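You operate a simulated robot arm through the tools that you are given. There is no shell and no other tool. Be economical: measure what you need, move in short steps, check, and stop when the job is done.

You run a simulated two-armed robot. Do the job below in one go: nothing can be reset, and whatever is moved stays where it is left.

## Task
Fetch the red tomato punnet and set it on the shelf of the steel desk. Put the small carton from the top of the belt bench on the drying rack bars. Put the yellow lemon punnet on the bottom shelf of the stores rack. Take the box on the top of the sheet table and put it away in the left pocket of the box jig. The order is free. Set down upright: red tomato punnet, small carton, yellow lemon punnet.
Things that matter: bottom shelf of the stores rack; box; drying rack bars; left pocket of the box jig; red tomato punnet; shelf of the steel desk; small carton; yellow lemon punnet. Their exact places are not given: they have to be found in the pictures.

The check looks at the end state, three seconds after you hand in, the way a careful person would. Anything else that was tipped, shoved, dropped, spilled or broken makes it a failure. Flat cloth is picked up by pressing the open fingertips on it (5 to 10 N) and closing them slowly along it; thin cloth reads only 2 to 8 mm in the jaws.

## Robot
Two 7-joint arms with two-finger parallel grippers on one trunk, on a base that drives. Base frame: it is fixed to the floor where the robot stands at the start and does not move with it; the origin is under the middle of the robot, x ahead of it, y to its left, z up. Readings come in mm, degrees, newtons and seconds.
The left shoulder is at the start at [60, 147, 543], the right one opposite. With the tool pointing down near the work surface each hand reaches from about 100 to 700 mm from the robot's upright axis, wherever it stands, measured 20 degrees to its own side. Places, roughly: bottom shelf of the stores rack [1100, -2600, 300]; box [-2000, -2250, 750]; drying rack bars [3900, 1300, 900]; left pocket of the box jig (20x28 cm) [3240, 7540, 860]; red tomato punnet [750, 250, 1000]; shelf of the steel desk [-600, 3700, 400]; yellow lemon punnet [1250, -2500, 750]. Payload 3.43 kg a hand.
The TCP of each hand is the grasp point between the finger pads, 30 mm short of the fingertips. In the tool frame z runs along the fingers and y along their closing line. Largest opening 94 mm; finger width 28, thickness 10; the body of the gripper, 50 by 96 mm, starts 55 mm behind the TCP.
Orientation is that of the tool frame in the base frame, as a unit quaternion [x, y, z, w]. With the fingers straight down and closing along the base's y, the tool's x points along the base's -x, its y along +y and its z along -z.

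## Interface
- The arms move only by the tool step_arm. It takes "left_targets", "right_targets" or both (then of equal length, played together; a hand with none holds still); each is a list of rows, each an object of numbers (a shift or turn left out is 0, a gripper value left out holds the last): "wx", "wy", "wz": the turn, a rotation vector about the tool's x, y, z in degrees; "tx", "ty", "tz": the shift along the tool's x, y, z in mm; "claw": the finger opening in mm, from 0 to 94. In form: [{"wx": .., "wy": .., "wz": .., "tx": .., "ty": .., "tz": .., "claw": ..}, ...]. A call has 1 to 20 rows; each row is the pose to reach, as a shift and turn from the pose commanded when the call began, along the tool's axes at that moment. Each row takes 0.2 s and may step no farther than 50 mm and 8.6 degrees from the row before; otherwise, or with a gripper value out of range, the whole call is refused. Where a pose cannot be reached the arm comes as near as it can. A force on the tool above 40 N (or 10 N above the force at the start of the call, whichever is more), or a blocked arm, ends the call early, and 0.2 s more pass. Each finger travels about 72 mm/s and halts on what it meets, pressing with about 36 N; the grip force reading is that of the motor and also rises with nothing between the fingers. The clock runs only during rows and for 0.2 s after the last one: add rows that repeat a pose to give the fingers time. It gives the time, the measured TCP pose, the force on the tool (base axes), the opening and the grip force at its end, in the units of the frame above (readings bear some noise), with the torque about the TCP (base axes, N m) and any sound that the robot's microphone picked up, and new pictures: "pictures" is both (left out), scene, wrist or none (wrist: the cameras of the hands that moved).
- Cameras (640 x 400 px; columns grow to the right, rows downward): "scene" is now at [44.6, 34, 1198.4]; the picture's right is [0.33, -0.95, 0.00], its down [-0.42, -0.14, -0.90] and it looks along [0.85, 0.29, -0.44] (base axes); focal length 296 px, centre (320, 200). "left" rides on the left gripper at [76, -14, -103] in its tool frame; the picture's right is [0.18, 0.98, 0.00], its down [-0.75, 0.14, -0.64] and it looks along [-0.63, 0.12, 0.77] (tool axes); focal length 243 px, centre (320, 200). "right" rides on the right gripper at [76, 14, -103] in its tool frame; the picture's right is [-0.18, 0.98, 0.00], its down [-0.75, -0.14, -0.64] and it looks along [-0.63, -0.12, 0.77] (tool axes); focal length 243 px, centre (320, 200).
- raise_lower(by): slides the trunk up (or, below 0, down) by that many mm; the arms and the scene camera ride with it, the base frame stays. It gives what a move gives, with no picture.
- steer(legs): drives the robot by 1 to 6 legs, each [ahead, left, turn to the left] in mm, mm and degrees, along the robot's own axes; the way and the turn of a leg run together, so that a leg with both is an arc; at most 1500 mm and 180 degrees a leg. The arms and the cameras ride along, it lands a little off, and it stops where it bumps. It gives what a move gives, and a new picture of the scene camera.
- head_to(pan, tilt): turns the head with the scene camera to pan (to the left, within 86 degrees either way) and tilt (down, from -29 to 69), counted from straight ahead of the robot. It gives what a move gives, and a new picture of the scene camera.
- pixel_to_xyz(camera, pixels): there is no depth. For up to 12 entries [column, row, z] of the newest picture of that camera ("zoom" is the newest enlarged one), the place [x, y] in the base frame at which the ray of that pixel passes the height z, good to about 2 mm, but the place of the scene camera against the robot may be out by one fixed shift of up to 18 mm in any direction. It takes no simulated time.
- inspect(camera, box): a new picture of the part [left, top, right, bottom] of that camera's present view, enlarged. It takes no simulated time.
- sign_off(): hands the job in; it is judged then, once.

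Keep the steps short. Do not move on a guess: measure, check each grasp and each placing, and mend mistakes. In all there are 110 turns and 260 pictures (those below and enlarged ones count). Leave the grippers open and the arms clear of the work at the hand-in unless told otherwise, and finish with a single line.

The tools are called as a command line: name --argument value ..., lists and objects as JSON in quotes. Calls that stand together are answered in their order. step_arm: Moves the arms, as the interface text tells. Its arguments: {"type":"object","properties":{"left_targets":{"type":"array"},"right_targets":{"type":"array"},"pictures":{"type":"string","enum":["both","scene","wrist","none"]}},"required":[]} The other tools are called the same way: raise_lower (by) slides the trunk up or down; steer (legs) drives the base; head_to (pan, tilt) turns the head that bears the scene camera; pixel_to_xyz (camera, pixels) gives the place at which the rays of pixels pass given heights; inspect (camera, box) takes an enlarged picture of a part of a camera's view; sign_off () hands the job in.

At the start:

```text
time: 0.0
left_eef_pos: [281.9, 349.8, 999.2]
left_ee_rot: [0.0, 1.0, 0.001, 0.001]
left_force: [-0.9, -0.3, -0.5]
left_ft_torque: [-0.03, -0.01, 0.0]
left_opening: 94.0
left_grip_force: 0.1
right_eef_pos: [311.4, -19.7, 1000.9]
right_ee_rot: [0.001, 1.0, 0.001, 0.001]
right_force: [0.5, -0.7, -0.2]
right_ft_torque: [-0.02, 0.02, 0.0]
right_opening: 93.9
right_grip_force: 0.0
trunk travel left (down, up): [-250.0, 0.0]
robot x, y, heading: [2.3, -1.2, 0.0]
head pan, tilt: [19.0, 26.3]
```

scene: 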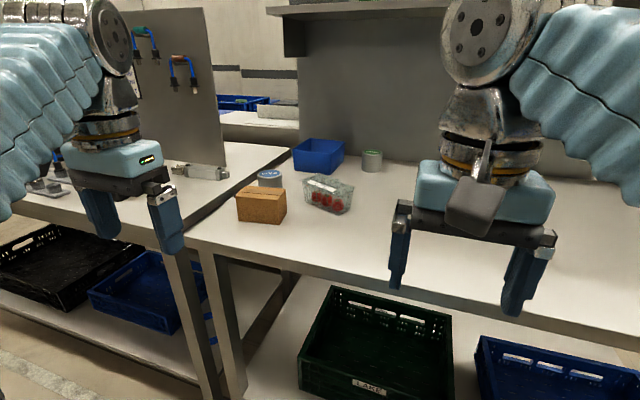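
right: 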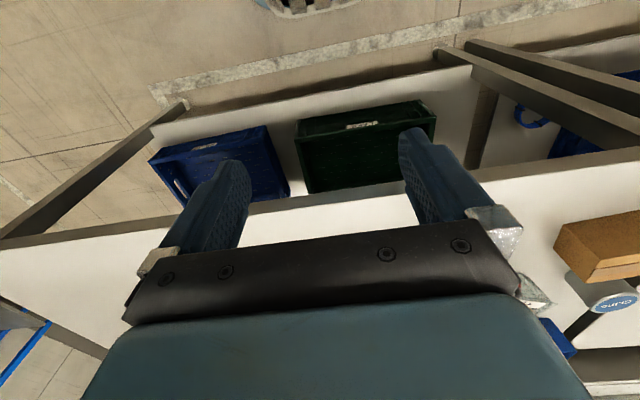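
left: 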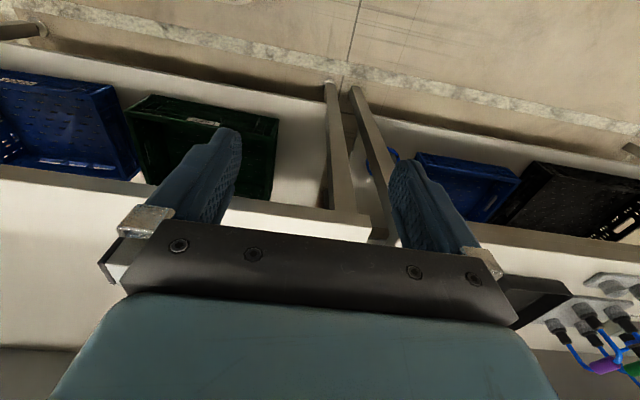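

I see the tomato punnet at about (328,193) and a brown carton at (261,205). I'll zoom in on them and measure.

inspect --camera "scene" --box '[180, 120, 420, 270]'

pixel_to_xyz --camera "scene" --pixels '[[328, 205, 900], [328, 205, 800], [261, 220, 900], [261, 220, 800], [190, 237, 900], [400, 275, 900]]'

```text
2.67 times, centred on (300, 195) of scene
```

zoom: 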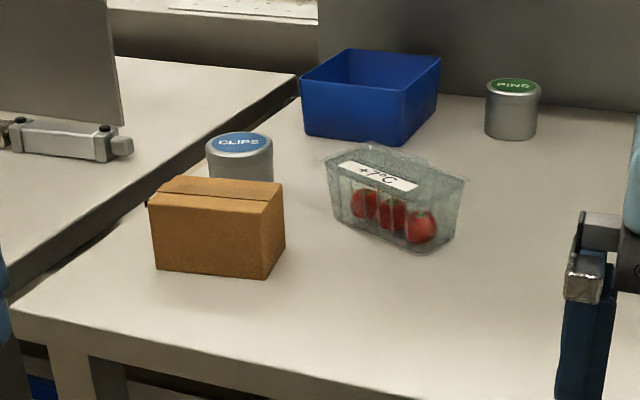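

```text
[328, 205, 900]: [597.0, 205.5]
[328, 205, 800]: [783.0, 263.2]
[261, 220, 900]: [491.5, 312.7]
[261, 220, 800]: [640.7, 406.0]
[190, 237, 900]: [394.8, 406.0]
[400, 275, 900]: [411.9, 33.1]
```

The carton and tomatoes stand on the bench ahead. First I'll look around to find the other furniture.

head_to --pan 80 --tilt 10

head_to --pan -30 --tilt 15

head_to --pan -85 --tilt 15

head_to --pan 35 --tilt 0

```text
time: 1.3
left_eef_pos: [281.6, 351.0, 999.2]
left_ee_rot: [0.0, 1.0, 0.0, 0.001]
left_force: [0.8, 0.2, -0.3]
left_ft_torque: [0.02, -0.02, 0.02]
left_opening: 93.9
left_grip_force: 0.1
right_eef_pos: [310.9, -19.8, 999.9]
right_ee_rot: [-0.001, 1.0, 0.001, 0.001]
right_force: [0.5, -0.2, 0.8]
right_ft_torque: [0.03, 0.03, 0.01]
right_opening: 93.9
right_grip_force: 0.1
trunk travel left (down, up): [-250.0, 0.0]
robot x, y, heading: [1.4, -0.5, -0.1]
head pan, tilt: [80.0, 10.0]
```

scene: 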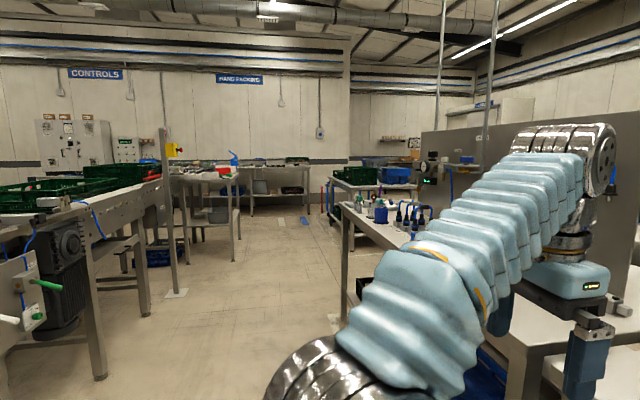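

```text
time: 3.2
left_eef_pos: [282.3, 349.9, 1000.5]
left_ee_rot: [0.0, 1.0, 0.001, 0.0]
left_force: [0.6, 0.9, -0.2]
left_ft_torque: [-0.04, -0.02, 0.01]
left_opening: 93.8
left_grip_force: 0.0
right_eef_pos: [310.2, -19.3, 999.1]
right_ee_rot: [-0.001, 1.0, 0.001, 0.001]
right_force: [0.2, 0.2, 0.9]
right_ft_torque: [-0.02, 0.0, -0.01]
right_opening: 94.3
right_grip_force: 0.1
trunk travel left (down, up): [-250.0, 0.0]
robot x, y, heading: [-0.3, 0.7, -0.1]
head pan, tilt: [-30.0, 15.0]
```

scene: 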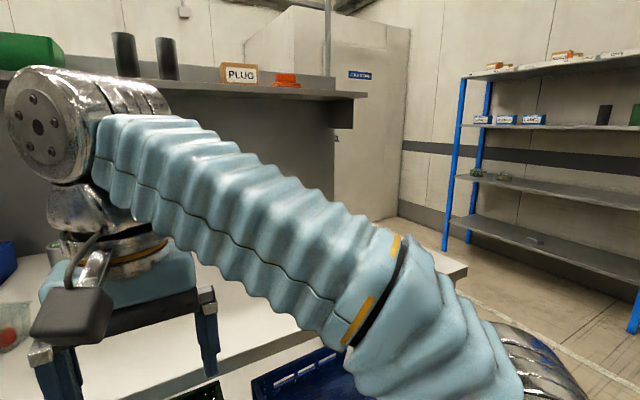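

```text
time: 4.4
left_eef_pos: [281.6, 349.5, 999.1]
left_ee_rot: [0.001, 1.0, 0.001, 0.0]
left_force: [0.1, -0.4, 0.2]
left_ft_torque: [0.03, -0.03, -0.01]
left_opening: 93.9
left_grip_force: 0.1
right_eef_pos: [310.9, -20.8, 999.5]
right_ee_rot: [0.0, 1.0, 0.0, 0.002]
right_force: [0.2, -0.2, -0.9]
right_ft_torque: [0.0, 0.01, -0.02]
right_opening: 94.0
right_grip_force: 0.1
trunk travel left (down, up): [-250.0, 0.0]
robot x, y, heading: [1.8, -3.2, 0.3]
head pan, tilt: [-85.0, 15.0]
```

scene: 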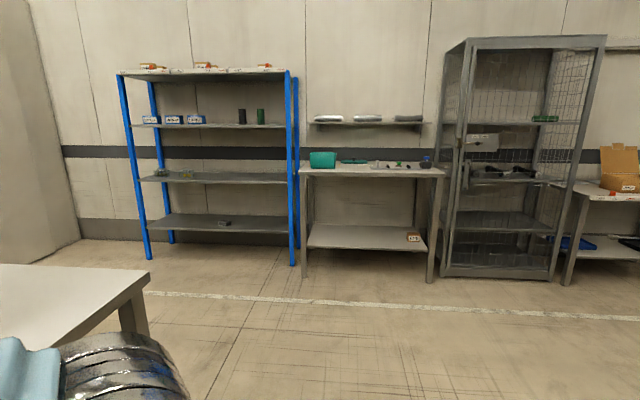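

```text
time: 6.4
left_eef_pos: [283.1, 350.1, 998.7]
left_ee_rot: [0.0, 1.0, 0.001, 0.001]
left_force: [0.5, 0.3, 0.9]
left_ft_torque: [0.0, -0.01, 0.0]
left_opening: 94.2
left_grip_force: 0.1
right_eef_pos: [311.6, -19.4, 999.9]
right_ee_rot: [0.0, 1.0, 0.001, 0.0]
right_force: [0.3, -0.8, -0.2]
right_ft_torque: [0.0, -0.02, 0.0]
right_opening: 94.1
right_grip_force: 0.1
trunk travel left (down, up): [-250.0, 0.0]
robot x, y, heading: [0.2, 1.5, 0.0]
head pan, tilt: [35.0, 0.0]
```

scene: 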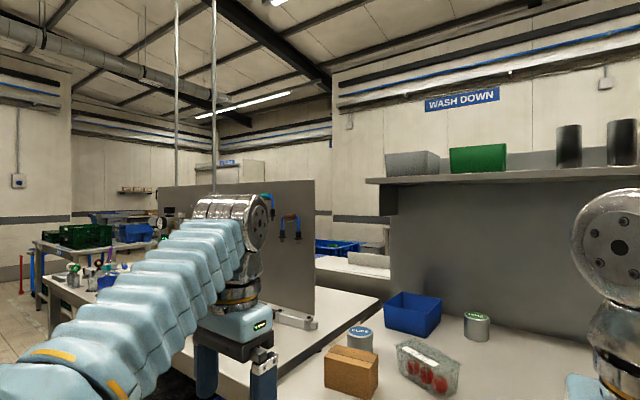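

I'll back away from the bench and turn right, to survey the part behind me.

steer --legs '[[-400, 0, 0], [0, 0, -140]]'

head_to --pan 70 --tilt 12

head_to --pan -40 --tilt 12

head_to --pan -85 --tilt 12

```text
time: 14.6
left_eef_pos: [-369.8, -448.4, 1000.0]
left_ee_rot: [0.932, 0.362, -0.001, 0.001]
left_force: [0.5, 0.3, 0.1]
left_ft_torque: [0.0, 0.03, -0.03]
left_opening: 94.2
left_grip_force: 0.1
right_eef_pos: [-641.9, -193.4, 1000.0]
right_ee_rot: [0.932, 0.361, 0.0, 0.001]
right_force: [-0.3, -0.2, -0.1]
right_ft_torque: [0.01, -0.02, 0.0]
right_opening: 94.1
right_grip_force: 0.1
trunk travel left (down, up): [-250.0, 0.0]
robot x, y, heading: [-397.8, 4.0, -137.7]
head pan, tilt: [35.0, 0.0]
```

scene: 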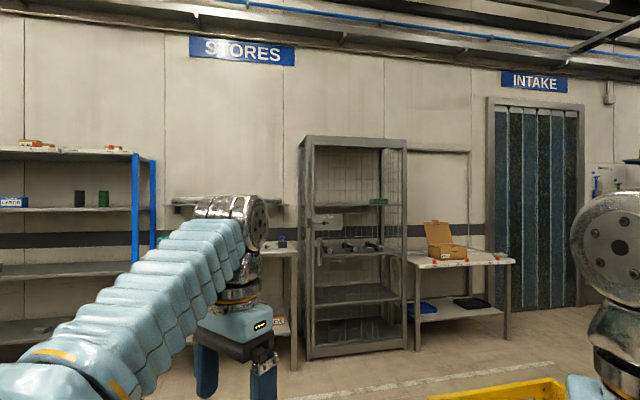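

```text
time: 15.6
left_eef_pos: [-369.9, -448.2, 1000.2]
left_ee_rot: [0.932, 0.362, 0.0, 0.002]
left_force: [-0.3, 0.3, 0.1]
left_ft_torque: [0.0, -0.01, 0.01]
left_opening: 93.7
left_grip_force: 0.2
right_eef_pos: [-641.8, -194.4, 1000.0]
right_ee_rot: [0.932, 0.362, -0.001, 0.001]
right_force: [-0.3, 0.7, -0.7]
right_ft_torque: [-0.02, -0.03, 0.01]
right_opening: 94.1
right_grip_force: 0.0
trunk travel left (down, up): [-250.0, 0.0]
robot x, y, heading: [-400.6, 1.6, -137.8]
head pan, tilt: [70.0, 12.0]
```

scene: 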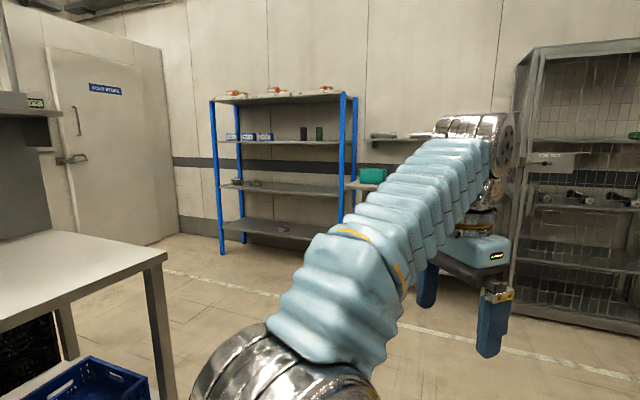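

```text
time: 17.5
left_eef_pos: [-370.2, -447.3, 999.3]
left_ee_rot: [0.932, 0.362, 0.0, 0.001]
left_force: [0.3, 0.2, -0.4]
left_ft_torque: [-0.02, 0.0, 0.04]
left_opening: 94.0
left_grip_force: 0.1
right_eef_pos: [-641.3, -195.3, 1001.1]
right_ee_rot: [0.932, 0.362, 0.0, 0.001]
right_force: [0.3, -0.8, 0.6]
right_ft_torque: [-0.01, -0.02, 0.0]
right_opening: 93.5
right_grip_force: 0.1
trunk travel left (down, up): [-250.0, 0.0]
robot x, y, heading: [-397.5, -1.6, -137.6]
head pan, tilt: [-40.0, 12.0]
```

scene: 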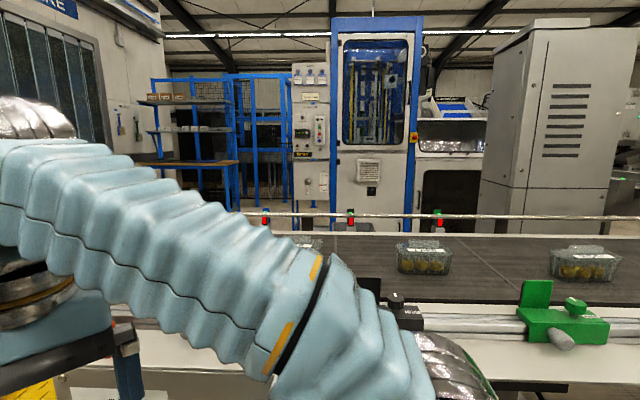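

```text
time: 18.6
left_eef_pos: [-371.5, -447.8, 999.8]
left_ee_rot: [0.932, 0.362, 0.0, 0.001]
left_force: [0.0, -0.2, 0.8]
left_ft_torque: [0.01, 0.0, 0.01]
left_opening: 93.9
left_grip_force: 0.0
right_eef_pos: [-642.1, -194.2, 999.8]
right_ee_rot: [0.933, 0.361, 0.0, 0.001]
right_force: [0.5, -0.3, -0.5]
right_ft_torque: [-0.01, -0.02, 0.03]
right_opening: 94.0
right_grip_force: 0.1
trunk travel left (down, up): [-250.0, 0.0]
robot x, y, heading: [-399.2, 1.0, -137.8]
head pan, tilt: [-85.0, 12.0]
```

scene: 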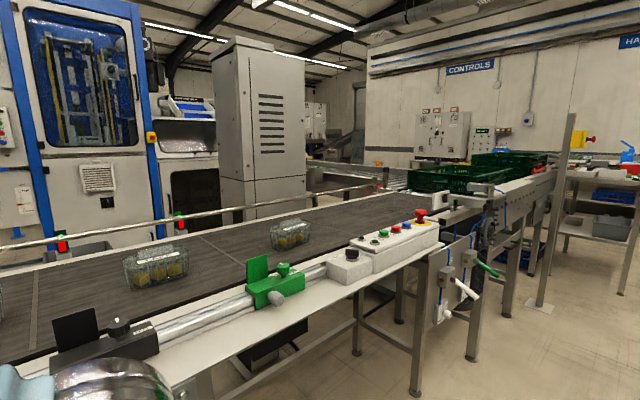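

Now zoom in on the stores rack and the table with the open carton by INTAKE.

head_to --pan 10 --tilt 20

inspect --camera "scene" --box '[80, 60, 340, 220]'

head_to --pan 48 --tilt 12

inspect --camera "scene" --box '[0, 60, 200, 260]'

```text
time: 20.3
left_eef_pos: [-369.9, -448.8, 999.6]
left_ee_rot: [0.932, 0.362, 0.0, 0.002]
left_force: [-0.1, -0.2, 0.4]
left_ft_torque: [0.0, 0.0, 0.03]
left_opening: 94.0
left_grip_force: 0.0
right_eef_pos: [-641.3, -195.3, 999.8]
right_ee_rot: [0.932, 0.361, 0.0, 0.001]
right_force: [-0.4, -0.3, -0.3]
right_ft_torque: [0.0, -0.02, 0.01]
right_opening: 94.0
right_grip_force: 0.1
trunk travel left (down, up): [-250.0, 0.0]
robot x, y, heading: [-401.2, 1.7, -137.7]
head pan, tilt: [10.0, 20.0]
```

scene: 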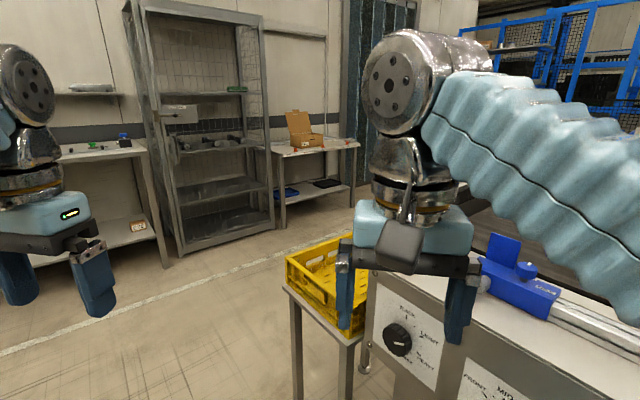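

```text
2.46 times, centred on (210, 140) of scene
```

zoom: 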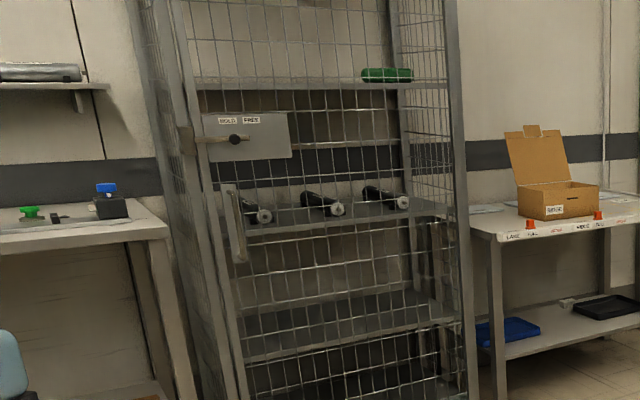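

```text
time: 21.4
left_eef_pos: [-371.6, -448.9, 999.3]
left_ee_rot: [0.932, 0.362, -0.001, 0.002]
left_force: [-1.0, 0.6, 1.1]
left_ft_torque: [-0.01, 0.0, 0.0]
left_opening: 94.0
left_grip_force: 0.0
right_eef_pos: [-641.4, -194.7, 999.9]
right_ee_rot: [0.932, 0.362, 0.0, 0.001]
right_force: [0.5, -0.4, -0.4]
right_ft_torque: [0.01, 0.0, 0.0]
right_opening: 93.9
right_grip_force: 0.0
trunk travel left (down, up): [-250.0, 0.0]
robot x, y, heading: [-403.8, 3.5, -137.6]
head pan, tilt: [48.0, 12.0]
```

scene: 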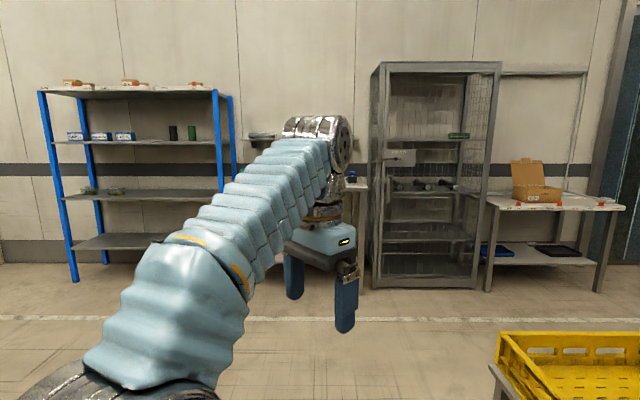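

```text
2.00 times, centred on (100, 160) of scene
```

zoom: 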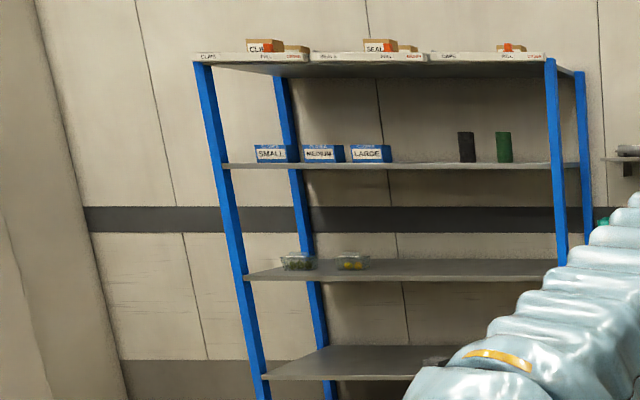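

Lemons are the right punnet on the third shelf of the blue rack (zoom 352,262); limes lie to the left. I'll measure the clearances before driving there.

pixel_to_xyz --camera "scene" --pixels '[[497, 345, 700], [500, 375, 700], [640, 335, 700], [75, 280, 0], [222, 260, 0], [120, 193, 750], [85, 193, 750], [490, 290, 0], [598, 290, 0], [541, 200, 750]]'

head_to --pan 85 --tilt 25

```text
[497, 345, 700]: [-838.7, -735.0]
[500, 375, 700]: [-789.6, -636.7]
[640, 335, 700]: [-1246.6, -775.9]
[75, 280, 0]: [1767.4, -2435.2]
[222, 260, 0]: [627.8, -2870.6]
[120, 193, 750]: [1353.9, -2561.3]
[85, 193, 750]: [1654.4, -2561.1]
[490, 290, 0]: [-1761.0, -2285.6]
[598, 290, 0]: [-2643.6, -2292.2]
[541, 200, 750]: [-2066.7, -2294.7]
```

```text
time: 22.4
left_eef_pos: [-371.0, -448.2, 999.8]
left_ee_rot: [0.933, 0.361, -0.001, 0.002]
left_force: [0.5, 0.8, -0.6]
left_ft_torque: [0.03, 0.02, 0.01]
left_opening: 93.7
left_grip_force: 0.1
right_eef_pos: [-640.5, -193.5, 998.9]
right_ee_rot: [0.932, 0.362, -0.001, 0.001]
right_force: [-0.9, 0.4, 0.3]
right_ft_torque: [0.01, -0.01, -0.03]
right_opening: 94.0
right_grip_force: 0.1
trunk travel left (down, up): [-250.0, 0.0]
robot x, y, heading: [-398.0, 3.4, -137.5]
head pan, tilt: [85.0, 25.0]
```

scene: 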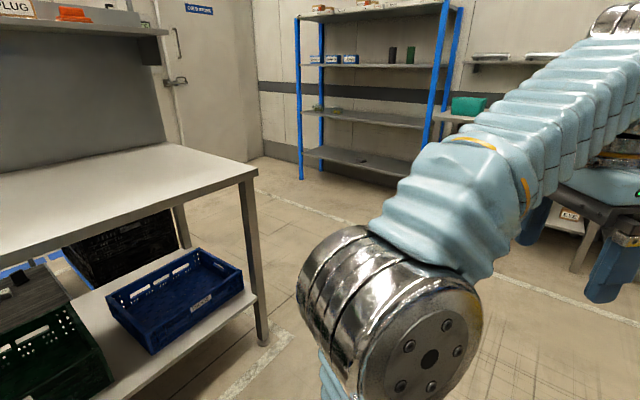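

pixel_to_xyz --camera "scene" --pixels '[[262, 342, 0], [256, 172, 820], [185, 245, 0], [300, 178, 0]]'

```text
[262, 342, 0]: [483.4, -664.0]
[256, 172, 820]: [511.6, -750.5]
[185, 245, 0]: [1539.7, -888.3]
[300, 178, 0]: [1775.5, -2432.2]
```

Bench end is near y −750 and the rack front near y −2430. I'll turn to face −y, drive to about (1270, −1500) and look at the rack.

steer --legs '[[0, 0, 47.5], [1480, 0, 0], [0, -1480, 0]]'

```text
time: 38.9
left_eef_pos: [-1532.7, -1791.4, 1000.3]
left_ee_rot: [0.702, 0.713, -0.001, 0.001]
left_force: [-0.9, 0.5, 0.9]
left_ft_torque: [0.05, 0.02, 0.05]
left_opening: 94.2
left_grip_force: 0.0
right_eef_pos: [-1901.7, -1827.9, 1001.1]
right_ee_rot: [0.701, 0.713, 0.0, 0.001]
right_force: [-1.2, -0.2, 0.1]
right_ft_torque: [-0.01, 0.02, 0.01]
right_opening: 93.9
right_grip_force: 0.1
trunk travel left (down, up): [-250.0, 0.0]
robot x, y, heading: [-1889.4, -1518.8, -89.0]
head pan, tilt: [85.0, 25.0]
```

scene: 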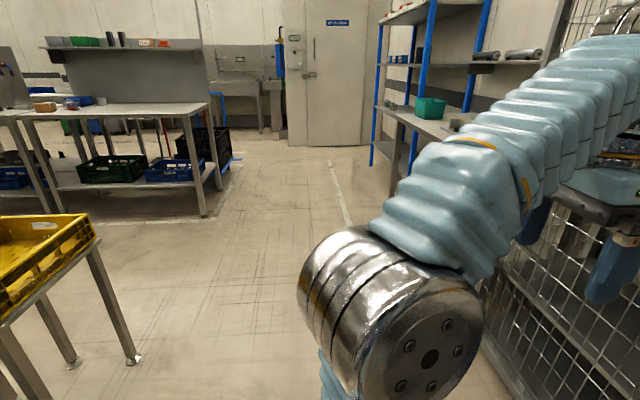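

I gave the wrong sign, so I'm now in front of the sheet table at (−1890, −1520), with no bump. I'll use this and examine the box here.

head_to --pan 0 --tilt 35

inspect --camera "scene" --box '[180, 60, 460, 240]'

```text
time: 40.5
left_eef_pos: [-1532.6, -1792.0, 1000.0]
left_ee_rot: [0.702, 0.712, -0.001, 0.002]
left_force: [-0.8, -0.3, 0.2]
left_ft_torque: [0.0, -0.02, -0.02]
left_opening: 93.8
left_grip_force: 0.0
right_eef_pos: [-1903.5, -1827.2, 999.9]
right_ee_rot: [0.701, 0.713, 0.0, 0.001]
right_force: [0.9, -0.3, 0.2]
right_ft_torque: [-0.05, 0.01, -0.01]
right_opening: 94.0
right_grip_force: 0.0
trunk travel left (down, up): [-250.0, 0.0]
robot x, y, heading: [-1889.6, -1514.7, -89.0]
head pan, tilt: [0.0, 35.0]
```

scene: 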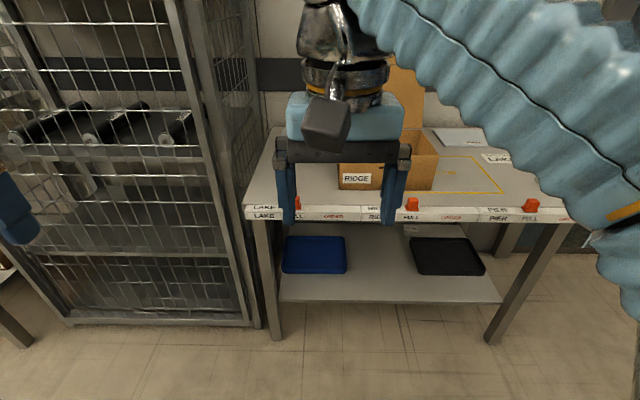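

```text
2.22 times, centred on (320, 150) of scene
```

zoom: 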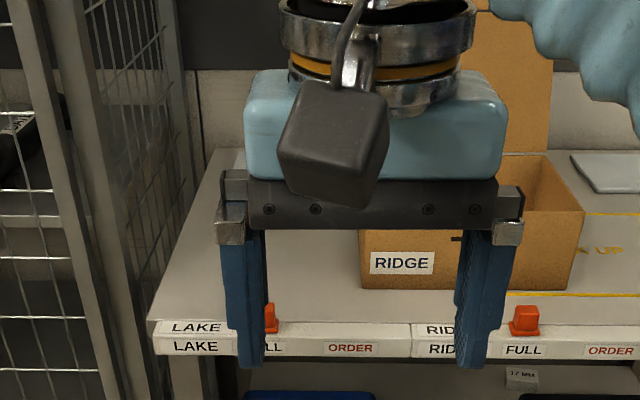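

The right hand hides the box. I'll shift the right hand aside to see it.

step_arm --right_targets '[{"ty": -50}, {"ty": -100}, {"ty": -150}, {"ty": -200}, {"ty": -250}, {"ty": -280}]' --pictures "scene"

inspect --camera "scene" --box '[240, 30, 520, 230]'

```text
time: 41.9
left_eef_pos: [-1532.1, -1792.7, 1000.3]
left_ee_rot: [0.702, 0.713, 0.0, 0.002]
left_force: [-0.7, -0.4, 1.1]
left_ft_torque: [0.02, -0.03, 0.02]
left_opening: 93.9
left_grip_force: 0.0
right_eef_pos: [-2185.2, -1828.6, 999.7]
right_ee_rot: [0.701, 0.713, 0.0, 0.002]
right_force: [0.6, -0.2, 0.0]
right_ft_torque: [0.01, -0.01, 0.01]
right_opening: 94.0
right_grip_force: 0.1
trunk travel left (down, up): [-250.0, 0.0]
robot x, y, heading: [-1885.5, -1518.1, -89.1]
head pan, tilt: [0.0, 35.0]
```

scene: 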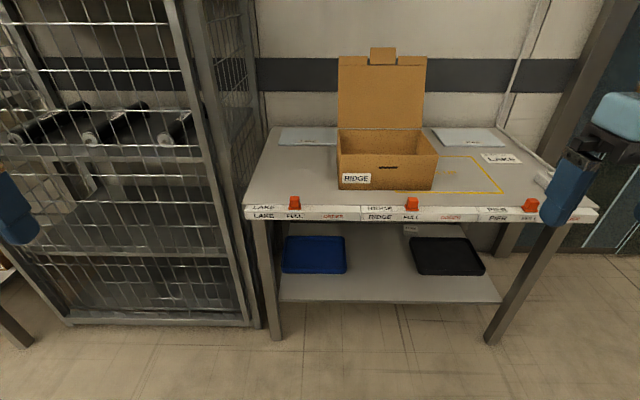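

```text
2.00 times, centred on (380, 130) of scene
```

zoom: 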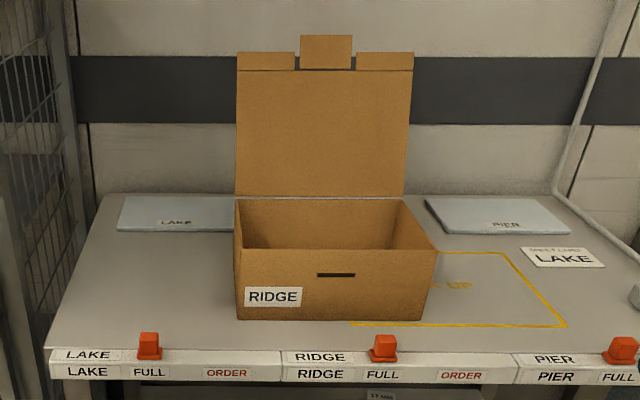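

pixel_to_xyz --camera "scene" --pixels '[[275, 340, 0], [490, 343, 0], [246, 207, 750], [246, 207, 700], [597, 208, 750], [338, 188, 750], [434, 190, 750], [338, 188, 700], [434, 190, 700], [246, 220, 700], [246, 220, 720]]'

```text
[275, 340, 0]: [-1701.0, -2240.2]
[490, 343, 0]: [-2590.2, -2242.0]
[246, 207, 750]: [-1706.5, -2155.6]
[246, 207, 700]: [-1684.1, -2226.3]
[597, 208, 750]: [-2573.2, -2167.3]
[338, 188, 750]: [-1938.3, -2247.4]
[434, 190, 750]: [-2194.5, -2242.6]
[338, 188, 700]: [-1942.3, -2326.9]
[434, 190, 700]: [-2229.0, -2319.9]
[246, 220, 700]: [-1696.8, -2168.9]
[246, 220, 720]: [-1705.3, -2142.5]
```

pixel_to_xyz --camera "scene" --pixels '[[338, 155, 800], [338, 155, 830], [338, 155, 860], [437, 155, 830], [338, 128, 800], [338, 128, 830], [422, 128, 830], [275, 128, 700], [500, 128, 700]]'

```text
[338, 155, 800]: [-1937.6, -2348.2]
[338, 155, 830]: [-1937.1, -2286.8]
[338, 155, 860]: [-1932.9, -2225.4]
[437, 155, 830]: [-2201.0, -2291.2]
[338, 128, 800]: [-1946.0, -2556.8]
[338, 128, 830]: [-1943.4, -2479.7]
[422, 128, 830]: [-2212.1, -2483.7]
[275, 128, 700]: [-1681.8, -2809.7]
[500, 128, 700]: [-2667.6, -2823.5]
```

The table top is at about z 700. The box is about 275 wide and 200 deep, with its rim near z 812 and its centre near (−2075, −2423). I plan to hold the two side walls with both hands, so I'll drive up square to it.

steer --legs '[[0, -190, -1], [330, 0, 0]]'

head_to --pan 0 --tilt 50

inspect --camera "scene" --box '[160, 0, 480, 200]'

```text
time: 45.3
left_eef_pos: [-1729.9, -2131.9, 999.3]
left_ee_rot: [0.709, 0.705, 0.001, 0.001]
left_force: [1.1, 0.6, -0.9]
left_ft_torque: [-0.02, 0.02, -0.01]
left_opening: 93.9
left_grip_force: 0.1
right_eef_pos: [-2381.6, -2155.5, 1000.7]
right_ee_rot: [0.709, 0.705, 0.0, 0.001]
right_force: [-0.2, 0.2, 0.3]
right_ft_torque: [0.03, 0.0, 0.01]
right_opening: 94.2
right_grip_force: 0.0
trunk travel left (down, up): [-250.0, 0.0]
robot x, y, heading: [-2077.6, -1848.9, -90.0]
head pan, tilt: [0.0, 35.0]
```

scene: 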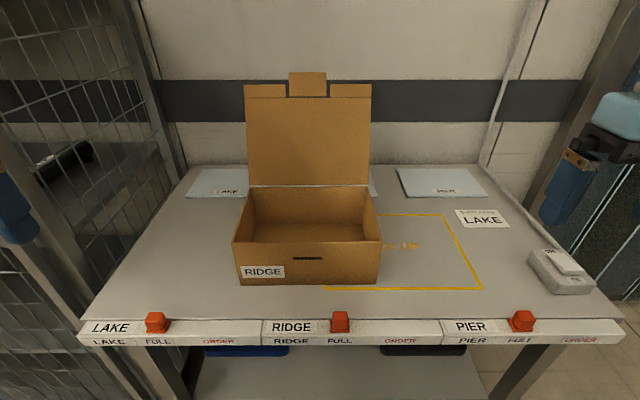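

```text
time: 46.0
left_eef_pos: [-1728.2, -2132.7, 999.1]
left_ee_rot: [0.709, 0.706, 0.001, 0.001]
left_force: [-0.3, 0.7, 0.6]
left_ft_torque: [0.01, -0.02, 0.02]
left_opening: 93.8
left_grip_force: 0.2
right_eef_pos: [-2382.6, -2155.2, 1000.5]
right_ee_rot: [0.708, 0.706, 0.0, 0.001]
right_force: [-1.2, -1.0, 0.5]
right_ft_torque: [-0.01, 0.02, 0.02]
right_opening: 93.8
right_grip_force: 0.0
trunk travel left (down, up): [-250.0, 0.0]
robot x, y, heading: [-2078.3, -1850.4, -90.1]
head pan, tilt: [0.0, 50.0]
```

scene: 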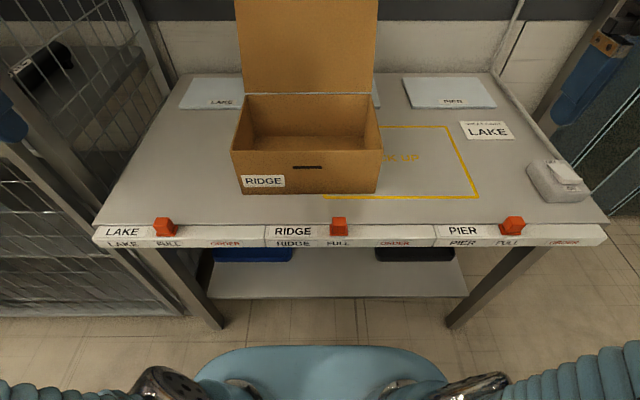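

```text
2.00 times, centred on (320, 100) of scene
```

zoom: 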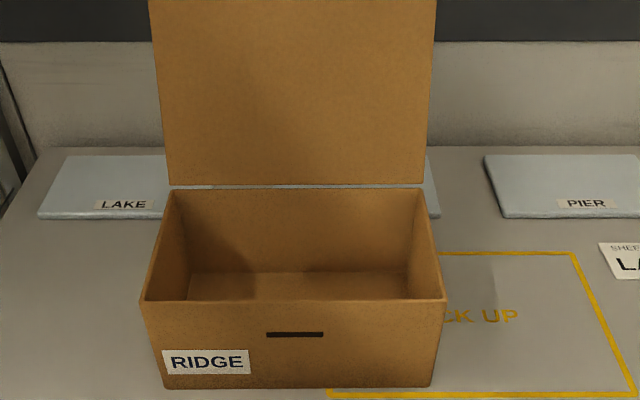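

pixel_to_xyz --camera "zoom" --pixels '[[166, 388, 700], [432, 388, 700], [141, 300, 812], [446, 300, 812], [168, 189, 812], [424, 187, 812], [166, 388, 720], [432, 388, 720], [141, 300, 830], [446, 300, 830], [168, 189, 830], [424, 187, 830]]'

inspect --camera "left" --box '[0, 0, 640, 400]'

inspect --camera "right" --box '[0, 0, 640, 400]'

```text
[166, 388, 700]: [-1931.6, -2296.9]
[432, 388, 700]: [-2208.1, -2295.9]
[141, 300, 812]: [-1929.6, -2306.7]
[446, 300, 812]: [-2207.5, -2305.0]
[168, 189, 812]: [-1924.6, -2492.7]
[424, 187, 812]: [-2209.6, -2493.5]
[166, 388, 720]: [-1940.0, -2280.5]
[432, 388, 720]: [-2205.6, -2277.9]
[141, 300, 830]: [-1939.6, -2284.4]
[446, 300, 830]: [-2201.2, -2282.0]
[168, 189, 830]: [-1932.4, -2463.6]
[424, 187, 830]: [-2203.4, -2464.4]
```

```text
1.00 times, centred on (320, 200) of left (not enlarged: the box is as wide or as high as the picture)
```

zoom: 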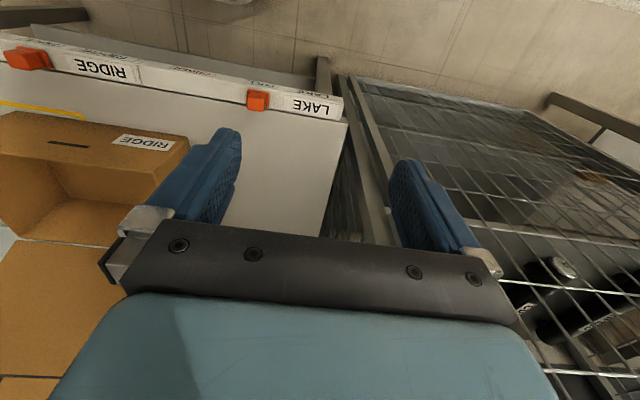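

```text
1.00 times, centred on (320, 200) of right (not enlarged: the box is as wide or as high as the picture)
```

zoom: 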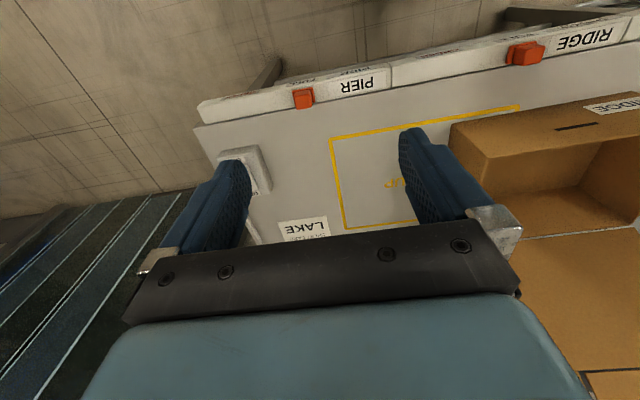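

pixel_to_xyz --camera "left" --pixels '[[189, 141, 700], [189, 141, 720], [189, 141, 740], [345, 121, 700], [345, 121, 720], [345, 121, 740]]'

pixel_to_xyz --camera "scene" --pixels '[[93, 228, 700], [93, 228, 720], [93, 228, 740], [607, 227, 720], [607, 227, 740]]'

pixel_to_xyz --camera "right" --pixels '[[488, 159, 812], [451, 124, 700], [451, 124, 720], [451, 124, 740], [195, 128, 700], [195, 128, 720], [488, 159, 830]]'

```text
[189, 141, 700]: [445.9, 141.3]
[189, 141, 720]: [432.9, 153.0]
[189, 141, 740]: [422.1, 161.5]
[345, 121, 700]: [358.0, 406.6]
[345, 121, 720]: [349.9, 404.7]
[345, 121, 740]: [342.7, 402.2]
```

```text
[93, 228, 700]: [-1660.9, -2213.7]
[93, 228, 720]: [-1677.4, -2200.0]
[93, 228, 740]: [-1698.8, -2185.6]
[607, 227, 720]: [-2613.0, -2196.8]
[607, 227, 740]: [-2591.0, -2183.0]
```

```text
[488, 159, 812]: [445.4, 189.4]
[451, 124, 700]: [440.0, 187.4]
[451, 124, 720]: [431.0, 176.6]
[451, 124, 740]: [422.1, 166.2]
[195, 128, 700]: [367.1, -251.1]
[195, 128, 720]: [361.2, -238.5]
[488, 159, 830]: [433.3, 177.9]
```

pixel_to_xyz --camera "zoom" --pixels '[[488, 159, 800], [488, 159, 812], [488, 159, 824], [451, 124, 700], [451, 124, 720], [451, 124, 740], [195, 128, 700], [195, 128, 720], [521, 238, 812]]'

inspect --camera "left" --box '[0, 60, 320, 260]'

```text
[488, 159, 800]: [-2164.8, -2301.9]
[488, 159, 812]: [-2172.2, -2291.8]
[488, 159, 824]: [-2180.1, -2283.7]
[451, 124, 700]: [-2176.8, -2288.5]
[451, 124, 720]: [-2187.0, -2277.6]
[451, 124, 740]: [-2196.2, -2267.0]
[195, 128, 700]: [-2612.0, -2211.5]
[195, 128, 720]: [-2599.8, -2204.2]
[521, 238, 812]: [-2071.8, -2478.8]
```

```text
2.00 times, centred on (160, 160) of left
```

zoom: 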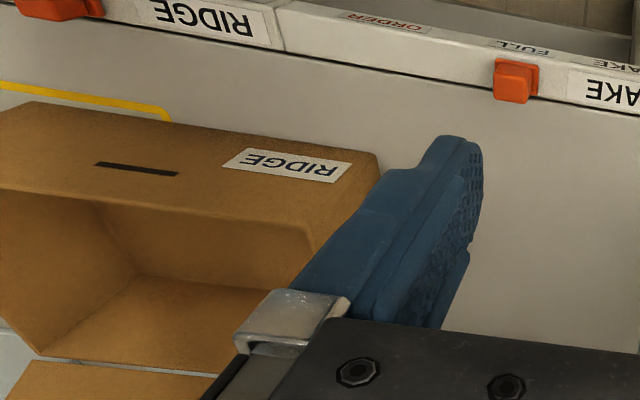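

pixel_to_xyz --camera "zoom" --pixels '[[377, 157, 700], [377, 157, 720], [377, 157, 740], [316, 238, 800], [316, 238, 820], [316, 238, 840], [170, 122, 720], [170, 122, 740], [282, 52, 740], [38, 357, 840], [30, 102, 740]]'

pixel_to_xyz --camera "scene" --pixels '[[231, 151, 840], [383, 151, 840], [231, 151, 820], [244, 95, 840], [372, 94, 840], [324, 197, 720], [324, 197, 740], [237, 193, 740], [377, 193, 740], [264, 225, 740]]'

```text
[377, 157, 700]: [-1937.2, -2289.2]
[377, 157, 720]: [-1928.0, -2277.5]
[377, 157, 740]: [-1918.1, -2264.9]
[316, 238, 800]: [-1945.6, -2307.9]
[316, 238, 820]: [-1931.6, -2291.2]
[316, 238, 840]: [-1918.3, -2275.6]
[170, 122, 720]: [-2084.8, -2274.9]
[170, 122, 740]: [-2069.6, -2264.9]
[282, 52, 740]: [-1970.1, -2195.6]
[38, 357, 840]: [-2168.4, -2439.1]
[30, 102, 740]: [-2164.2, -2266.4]
```

```text
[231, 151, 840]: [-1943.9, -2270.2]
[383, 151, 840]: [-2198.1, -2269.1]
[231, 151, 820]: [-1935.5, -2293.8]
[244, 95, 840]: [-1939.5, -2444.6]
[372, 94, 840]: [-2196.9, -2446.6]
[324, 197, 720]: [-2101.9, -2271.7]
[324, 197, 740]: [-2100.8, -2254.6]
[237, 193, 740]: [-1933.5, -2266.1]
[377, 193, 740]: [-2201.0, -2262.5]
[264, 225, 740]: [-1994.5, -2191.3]
```

Triangulating with both wrist cameras puts the table top near z 728 and the rim near z 835. The side walls are near x −1924 and −2190, the front at y −2275 and the back at y −2455. I'll move both hands above the walls at y −2370 and check.

step_arm --left_targets '[{"tx": -34, "ty": -28}, {"tx": -68, "ty": -56}, {"tx": -102, "ty": -84}, {"tx": -136, "ty": -112}, {"tx": -170, "ty": -140}, {"tx": -204, "ty": -168}, {"tx": -238, "ty": -195}, {"tx": -238, "ty": -195, "tz": 40}, {"tx": -238, "ty": -195, "tz": 80}]' --right_targets '[{"tx": -31, "ty": 27}, {"tx": -62, "ty": 55}, {"tx": -93, "ty": 82}, {"tx": -124, "ty": 110}, {"tx": -155, "ty": 137}, {"tx": -186, "ty": 165}, {"tx": -215, "ty": 192}, {"tx": -215, "ty": 192, "tz": 40}, {"tx": -215, "ty": 192, "tz": 80}]'

```text
time: 48.0
left_eef_pos: [-1927.9, -2369.7, 920.0]
left_ee_rot: [0.709, 0.705, -0.002, 0.0]
left_force: [0.0, 0.5, 0.5]
left_ft_torque: [0.03, 0.0, -0.01]
left_opening: 94.2
left_grip_force: 0.1
left hand out of reach, approached as far as the arm can: row 4, 5, 6, 7, 8
right_eef_pos: [-2192.4, -2374.9, 916.5]
right_ee_rot: [0.709, 0.705, 0.0, 0.001]
right_force: [0.1, 0.0, -0.3]
right_ft_torque: [-0.03, 0.03, 0.04]
right_opening: 94.3
right_grip_force: 0.2
right hand out of reach, approached as far as the arm can: row 3, 4, 5, 6, 7, 8
trunk travel left (down, up): [-250.0, 0.0]
robot x, y, heading: [-2079.5, -1846.7, -90.2]
head pan, tilt: [0.0, 50.0]
```

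scene: 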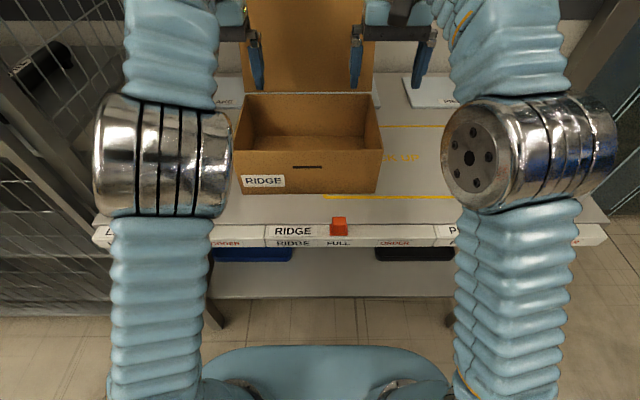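
right: 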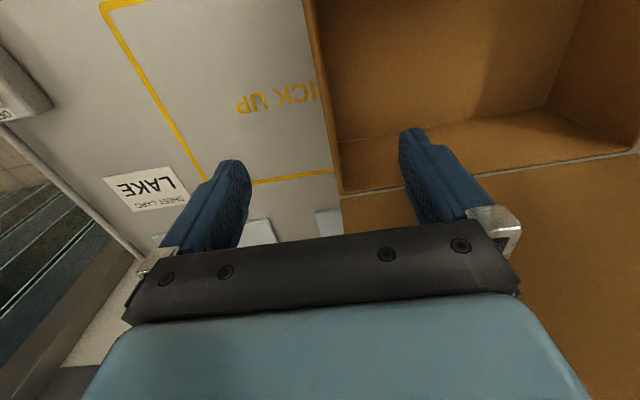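
left: 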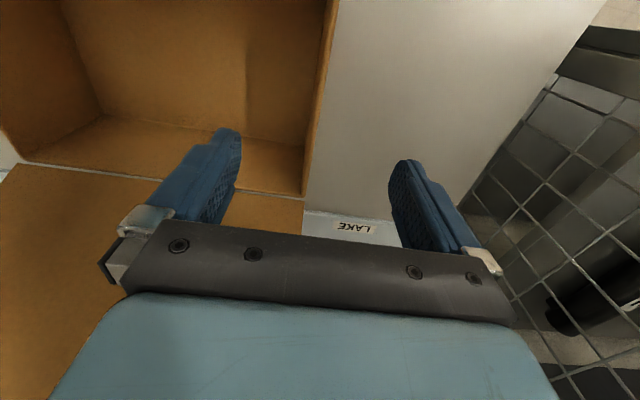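

pixel_to_xyz --camera "left" --pixels '[[305, 195, 835], [315, 130, 835], [328, 40, 835], [22, 160, 835]]'

pixel_to_xyz --camera "right" --pixels '[[341, 193, 835], [328, 120, 835], [313, 30, 835], [636, 153, 835]]'

```text
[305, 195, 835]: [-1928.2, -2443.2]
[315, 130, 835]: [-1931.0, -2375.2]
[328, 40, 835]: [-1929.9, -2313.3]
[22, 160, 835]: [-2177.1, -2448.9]
```

```text
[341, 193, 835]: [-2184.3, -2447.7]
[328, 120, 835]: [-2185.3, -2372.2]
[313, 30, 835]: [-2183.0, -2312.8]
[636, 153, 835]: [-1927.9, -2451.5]
```

Walls are at x −1930 and −2184, inside both hands' openings. I'll lower to TCP z ≈ 828 and close.

step_arm --left_targets '[{"tz": 45, "claw": 94}, {"tz": 90, "claw": 94}, {"tz": 90, "claw": 94}, {"tz": 90, "claw": 50}, {"tz": 90, "claw": 20}, {"tz": 90, "claw": 0}, {"tz": 90, "claw": 0}, {"tz": 90, "claw": 0}, {"tz": 90, "claw": 0}]' --right_targets '[{"tz": 45, "ty": 4, "claw": 94}, {"tz": 88, "ty": 8, "claw": 94}, {"tz": 88, "ty": 8, "claw": 94}, {"tz": 88, "ty": 8, "claw": 50}, {"tz": 88, "ty": 8, "claw": 20}, {"tz": 88, "ty": 8, "claw": 0}, {"tz": 88, "ty": 8, "claw": 0}, {"tz": 88, "ty": 8, "claw": 0}, {"tz": 88, "ty": 8, "claw": 0}]'

```text
time: 50.0
left_eef_pos: [-1927.1, -2371.7, 829.6]
left_ee_rot: [0.71, 0.704, -0.001, 0.001]
left_force: [-16.4, -1.8, 0.0]
left_ft_torque: [-0.02, 0.04, 0.38]
left_opening: 9.2
left_grip_force: 35.4
right_eef_pos: [-2181.6, -2374.2, 829.6]
right_ee_rot: [0.708, 0.706, 0.0, 0.002]
right_force: [15.6, 2.3, -0.3]
right_ft_torque: [-0.01, -0.05, 0.15]
right_opening: 9.0
right_grip_force: 36.7
trunk travel left (down, up): [-250.0, 0.0]
robot x, y, heading: [-2077.0, -1855.1, -90.3]
head pan, tilt: [0.0, 50.0]
```

scene: 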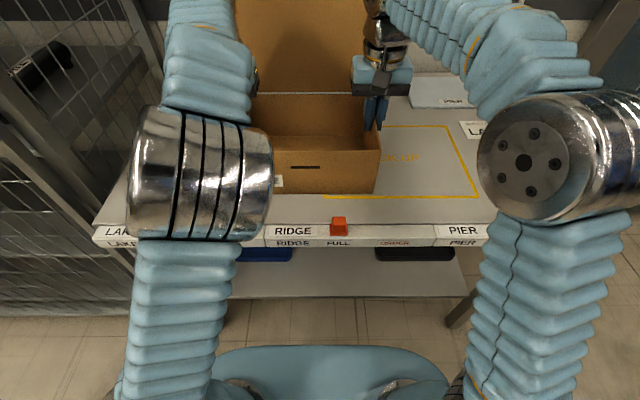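
right: 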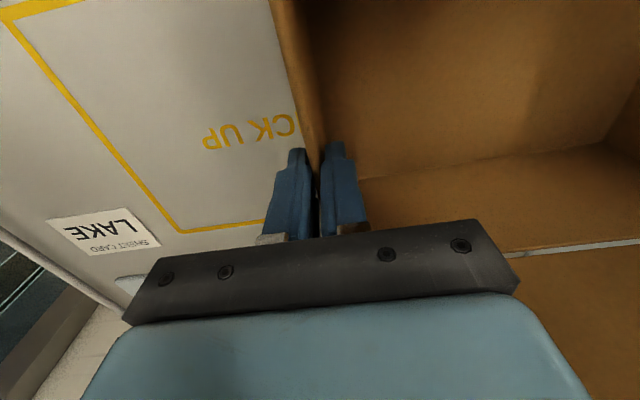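
left: 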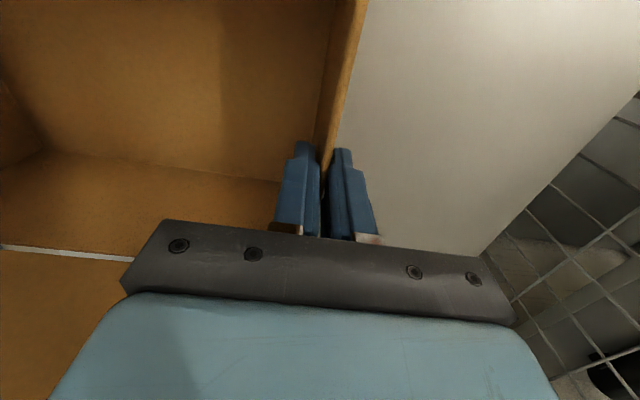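

Both hands hold the walls, 9 mm openings at 36 N. I'll ease the inward pull by 2 mm a side and lift together.

step_arm --left_targets '[{"ty": -2}, {"ty": -2, "tz": -15}, {"ty": -2, "tz": -30}, {"ty": -2, "tz": -45}, {"ty": -2, "tz": -60}]' --right_targets '[{"ty": 2}, {"ty": 2, "tz": -15}, {"ty": 2, "tz": -30}, {"ty": 2, "tz": -45}, {"ty": 2, "tz": -60}]'

```text
time: 51.2
left_eef_pos: [-1927.1, -2369.4, 889.7]
left_ee_rot: [0.708, 0.706, 0.0, 0.0]
left_force: [5.6, -2.7, -1.3]
left_ft_torque: [0.0, 0.01, 0.2]
left_opening: 9.0
left_grip_force: 36.3
right_eef_pos: [-2179.4, -2372.0, 891.4]
right_ee_rot: [0.71, 0.705, -0.001, 0.001]
right_force: [-6.4, 2.5, -1.6]
right_ft_torque: [0.13, 0.0, 0.41]
right_opening: 9.1
right_grip_force: 36.1
trunk travel left (down, up): [-250.0, 0.0]
robot x, y, heading: [-2079.3, -1846.8, -90.1]
head pan, tilt: [0.0, 50.0]
```

scene: 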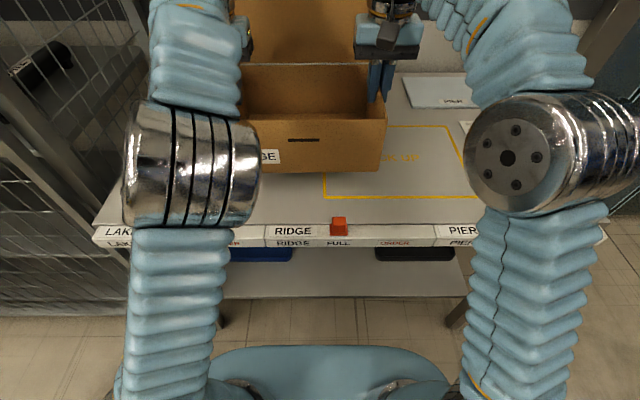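
right: 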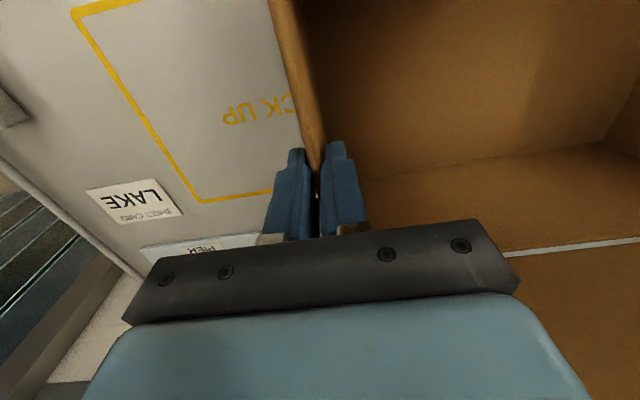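
left: 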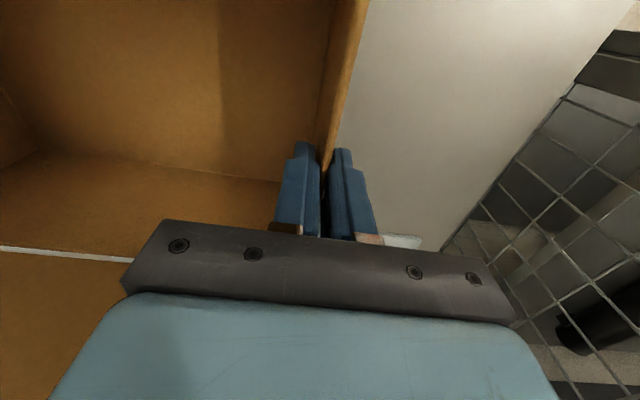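

The box is lifted level and weighs about 3 N. I'll back off 450, pulling the hands in afterwards, and then head for the aisle.

step_arm --left_targets '[{"tz": -20}, {"tz": -40}, {"tz": -60}]' --right_targets '[{"tz": -20}, {"tz": -40}, {"tz": -60}]' --pictures "none"

steer --legs '[[-450, 0, 0]]'

step_arm --left_targets '[{"tx": 20}, {"tx": 40}, {"tx": 60}, {"tx": 80}, {"tx": 100}]' --right_targets '[{"tx": 20}, {"tx": 40}, {"tx": 60}, {"tx": 80}, {"tx": 100}]' --pictures "scene"

```text
time: 52.0
left_eef_pos: [-1925.8, -2361.6, 942.7]
left_ee_rot: [0.708, 0.706, -0.001, 0.001]
left_force: [12.5, -4.9, -1.3]
left_ft_torque: [0.13, 0.01, 0.54]
left_opening: 9.2
left_grip_force: 36.6
left hand out of reach, approached as far as the arm can: row 3
right_eef_pos: [-2181.4, -2366.6, 939.7]
right_ee_rot: [0.708, 0.706, -0.001, 0.002]
right_force: [-12.9, 5.7, -1.8]
right_ft_torque: [-0.1, 0.05, 0.67]
right_opening: 9.2
right_grip_force: 36.1
right hand out of reach, approached as far as the arm can: row 3
trunk travel left (down, up): [-250.0, 0.0]
robot x, y, heading: [-2080.0, -1852.1, -90.4]
head pan, tilt: [0.0, 50.0]
```

```text
time: 54.8
left_eef_pos: [-1925.6, -1908.0, 942.0]
left_ee_rot: [0.709, 0.706, -0.001, 0.002]
left_force: [24.1, -3.8, -0.3]
left_ft_torque: [0.04, -0.01, 0.57]
left_opening: 8.9
left_grip_force: 36.2
right_eef_pos: [-2179.9, -1914.0, 938.5]
right_ee_rot: [0.71, 0.704, 0.0, 0.001]
right_force: [-24.5, 5.0, -1.6]
right_ft_torque: [0.01, 0.03, 0.63]
right_opening: 9.2
right_grip_force: 36.2
trunk travel left (down, up): [-250.0, 0.0]
robot x, y, heading: [-2075.3, -1390.8, -90.1]
head pan, tilt: [0.0, 50.0]
```

scene: 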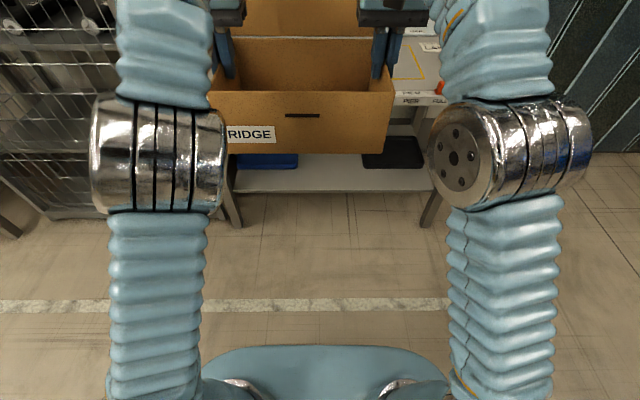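

```text
time: 56.0
left_eef_pos: [-1923.2, -1809.3, 942.6]
left_ee_rot: [0.708, 0.706, 0.001, 0.002]
left_force: [12.5, -2.8, -0.8]
left_ft_torque: [-0.11, -0.05, 0.3]
left_opening: 9.1
left_grip_force: 36.4
right_eef_pos: [-2178.4, -1813.6, 937.6]
right_ee_rot: [0.71, 0.704, -0.001, -0.001]
right_force: [-10.8, 2.4, -1.8]
right_ft_torque: [0.21, 0.03, 0.48]
right_opening: 9.6
right_grip_force: 35.9
trunk travel left (down, up): [-250.0, 0.0]
robot x, y, heading: [-2077.8, -1395.9, -90.8]
head pan, tilt: [0.0, 50.0]
```

scene: 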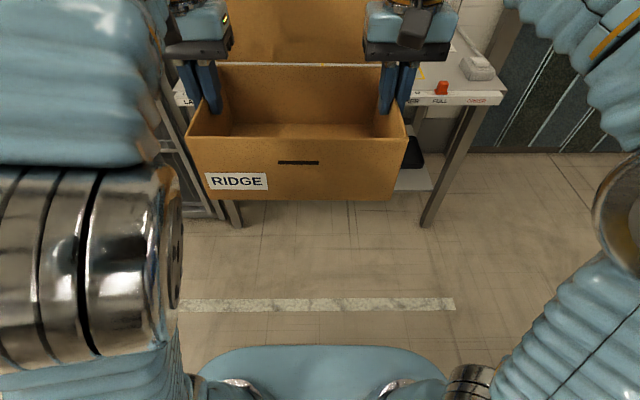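

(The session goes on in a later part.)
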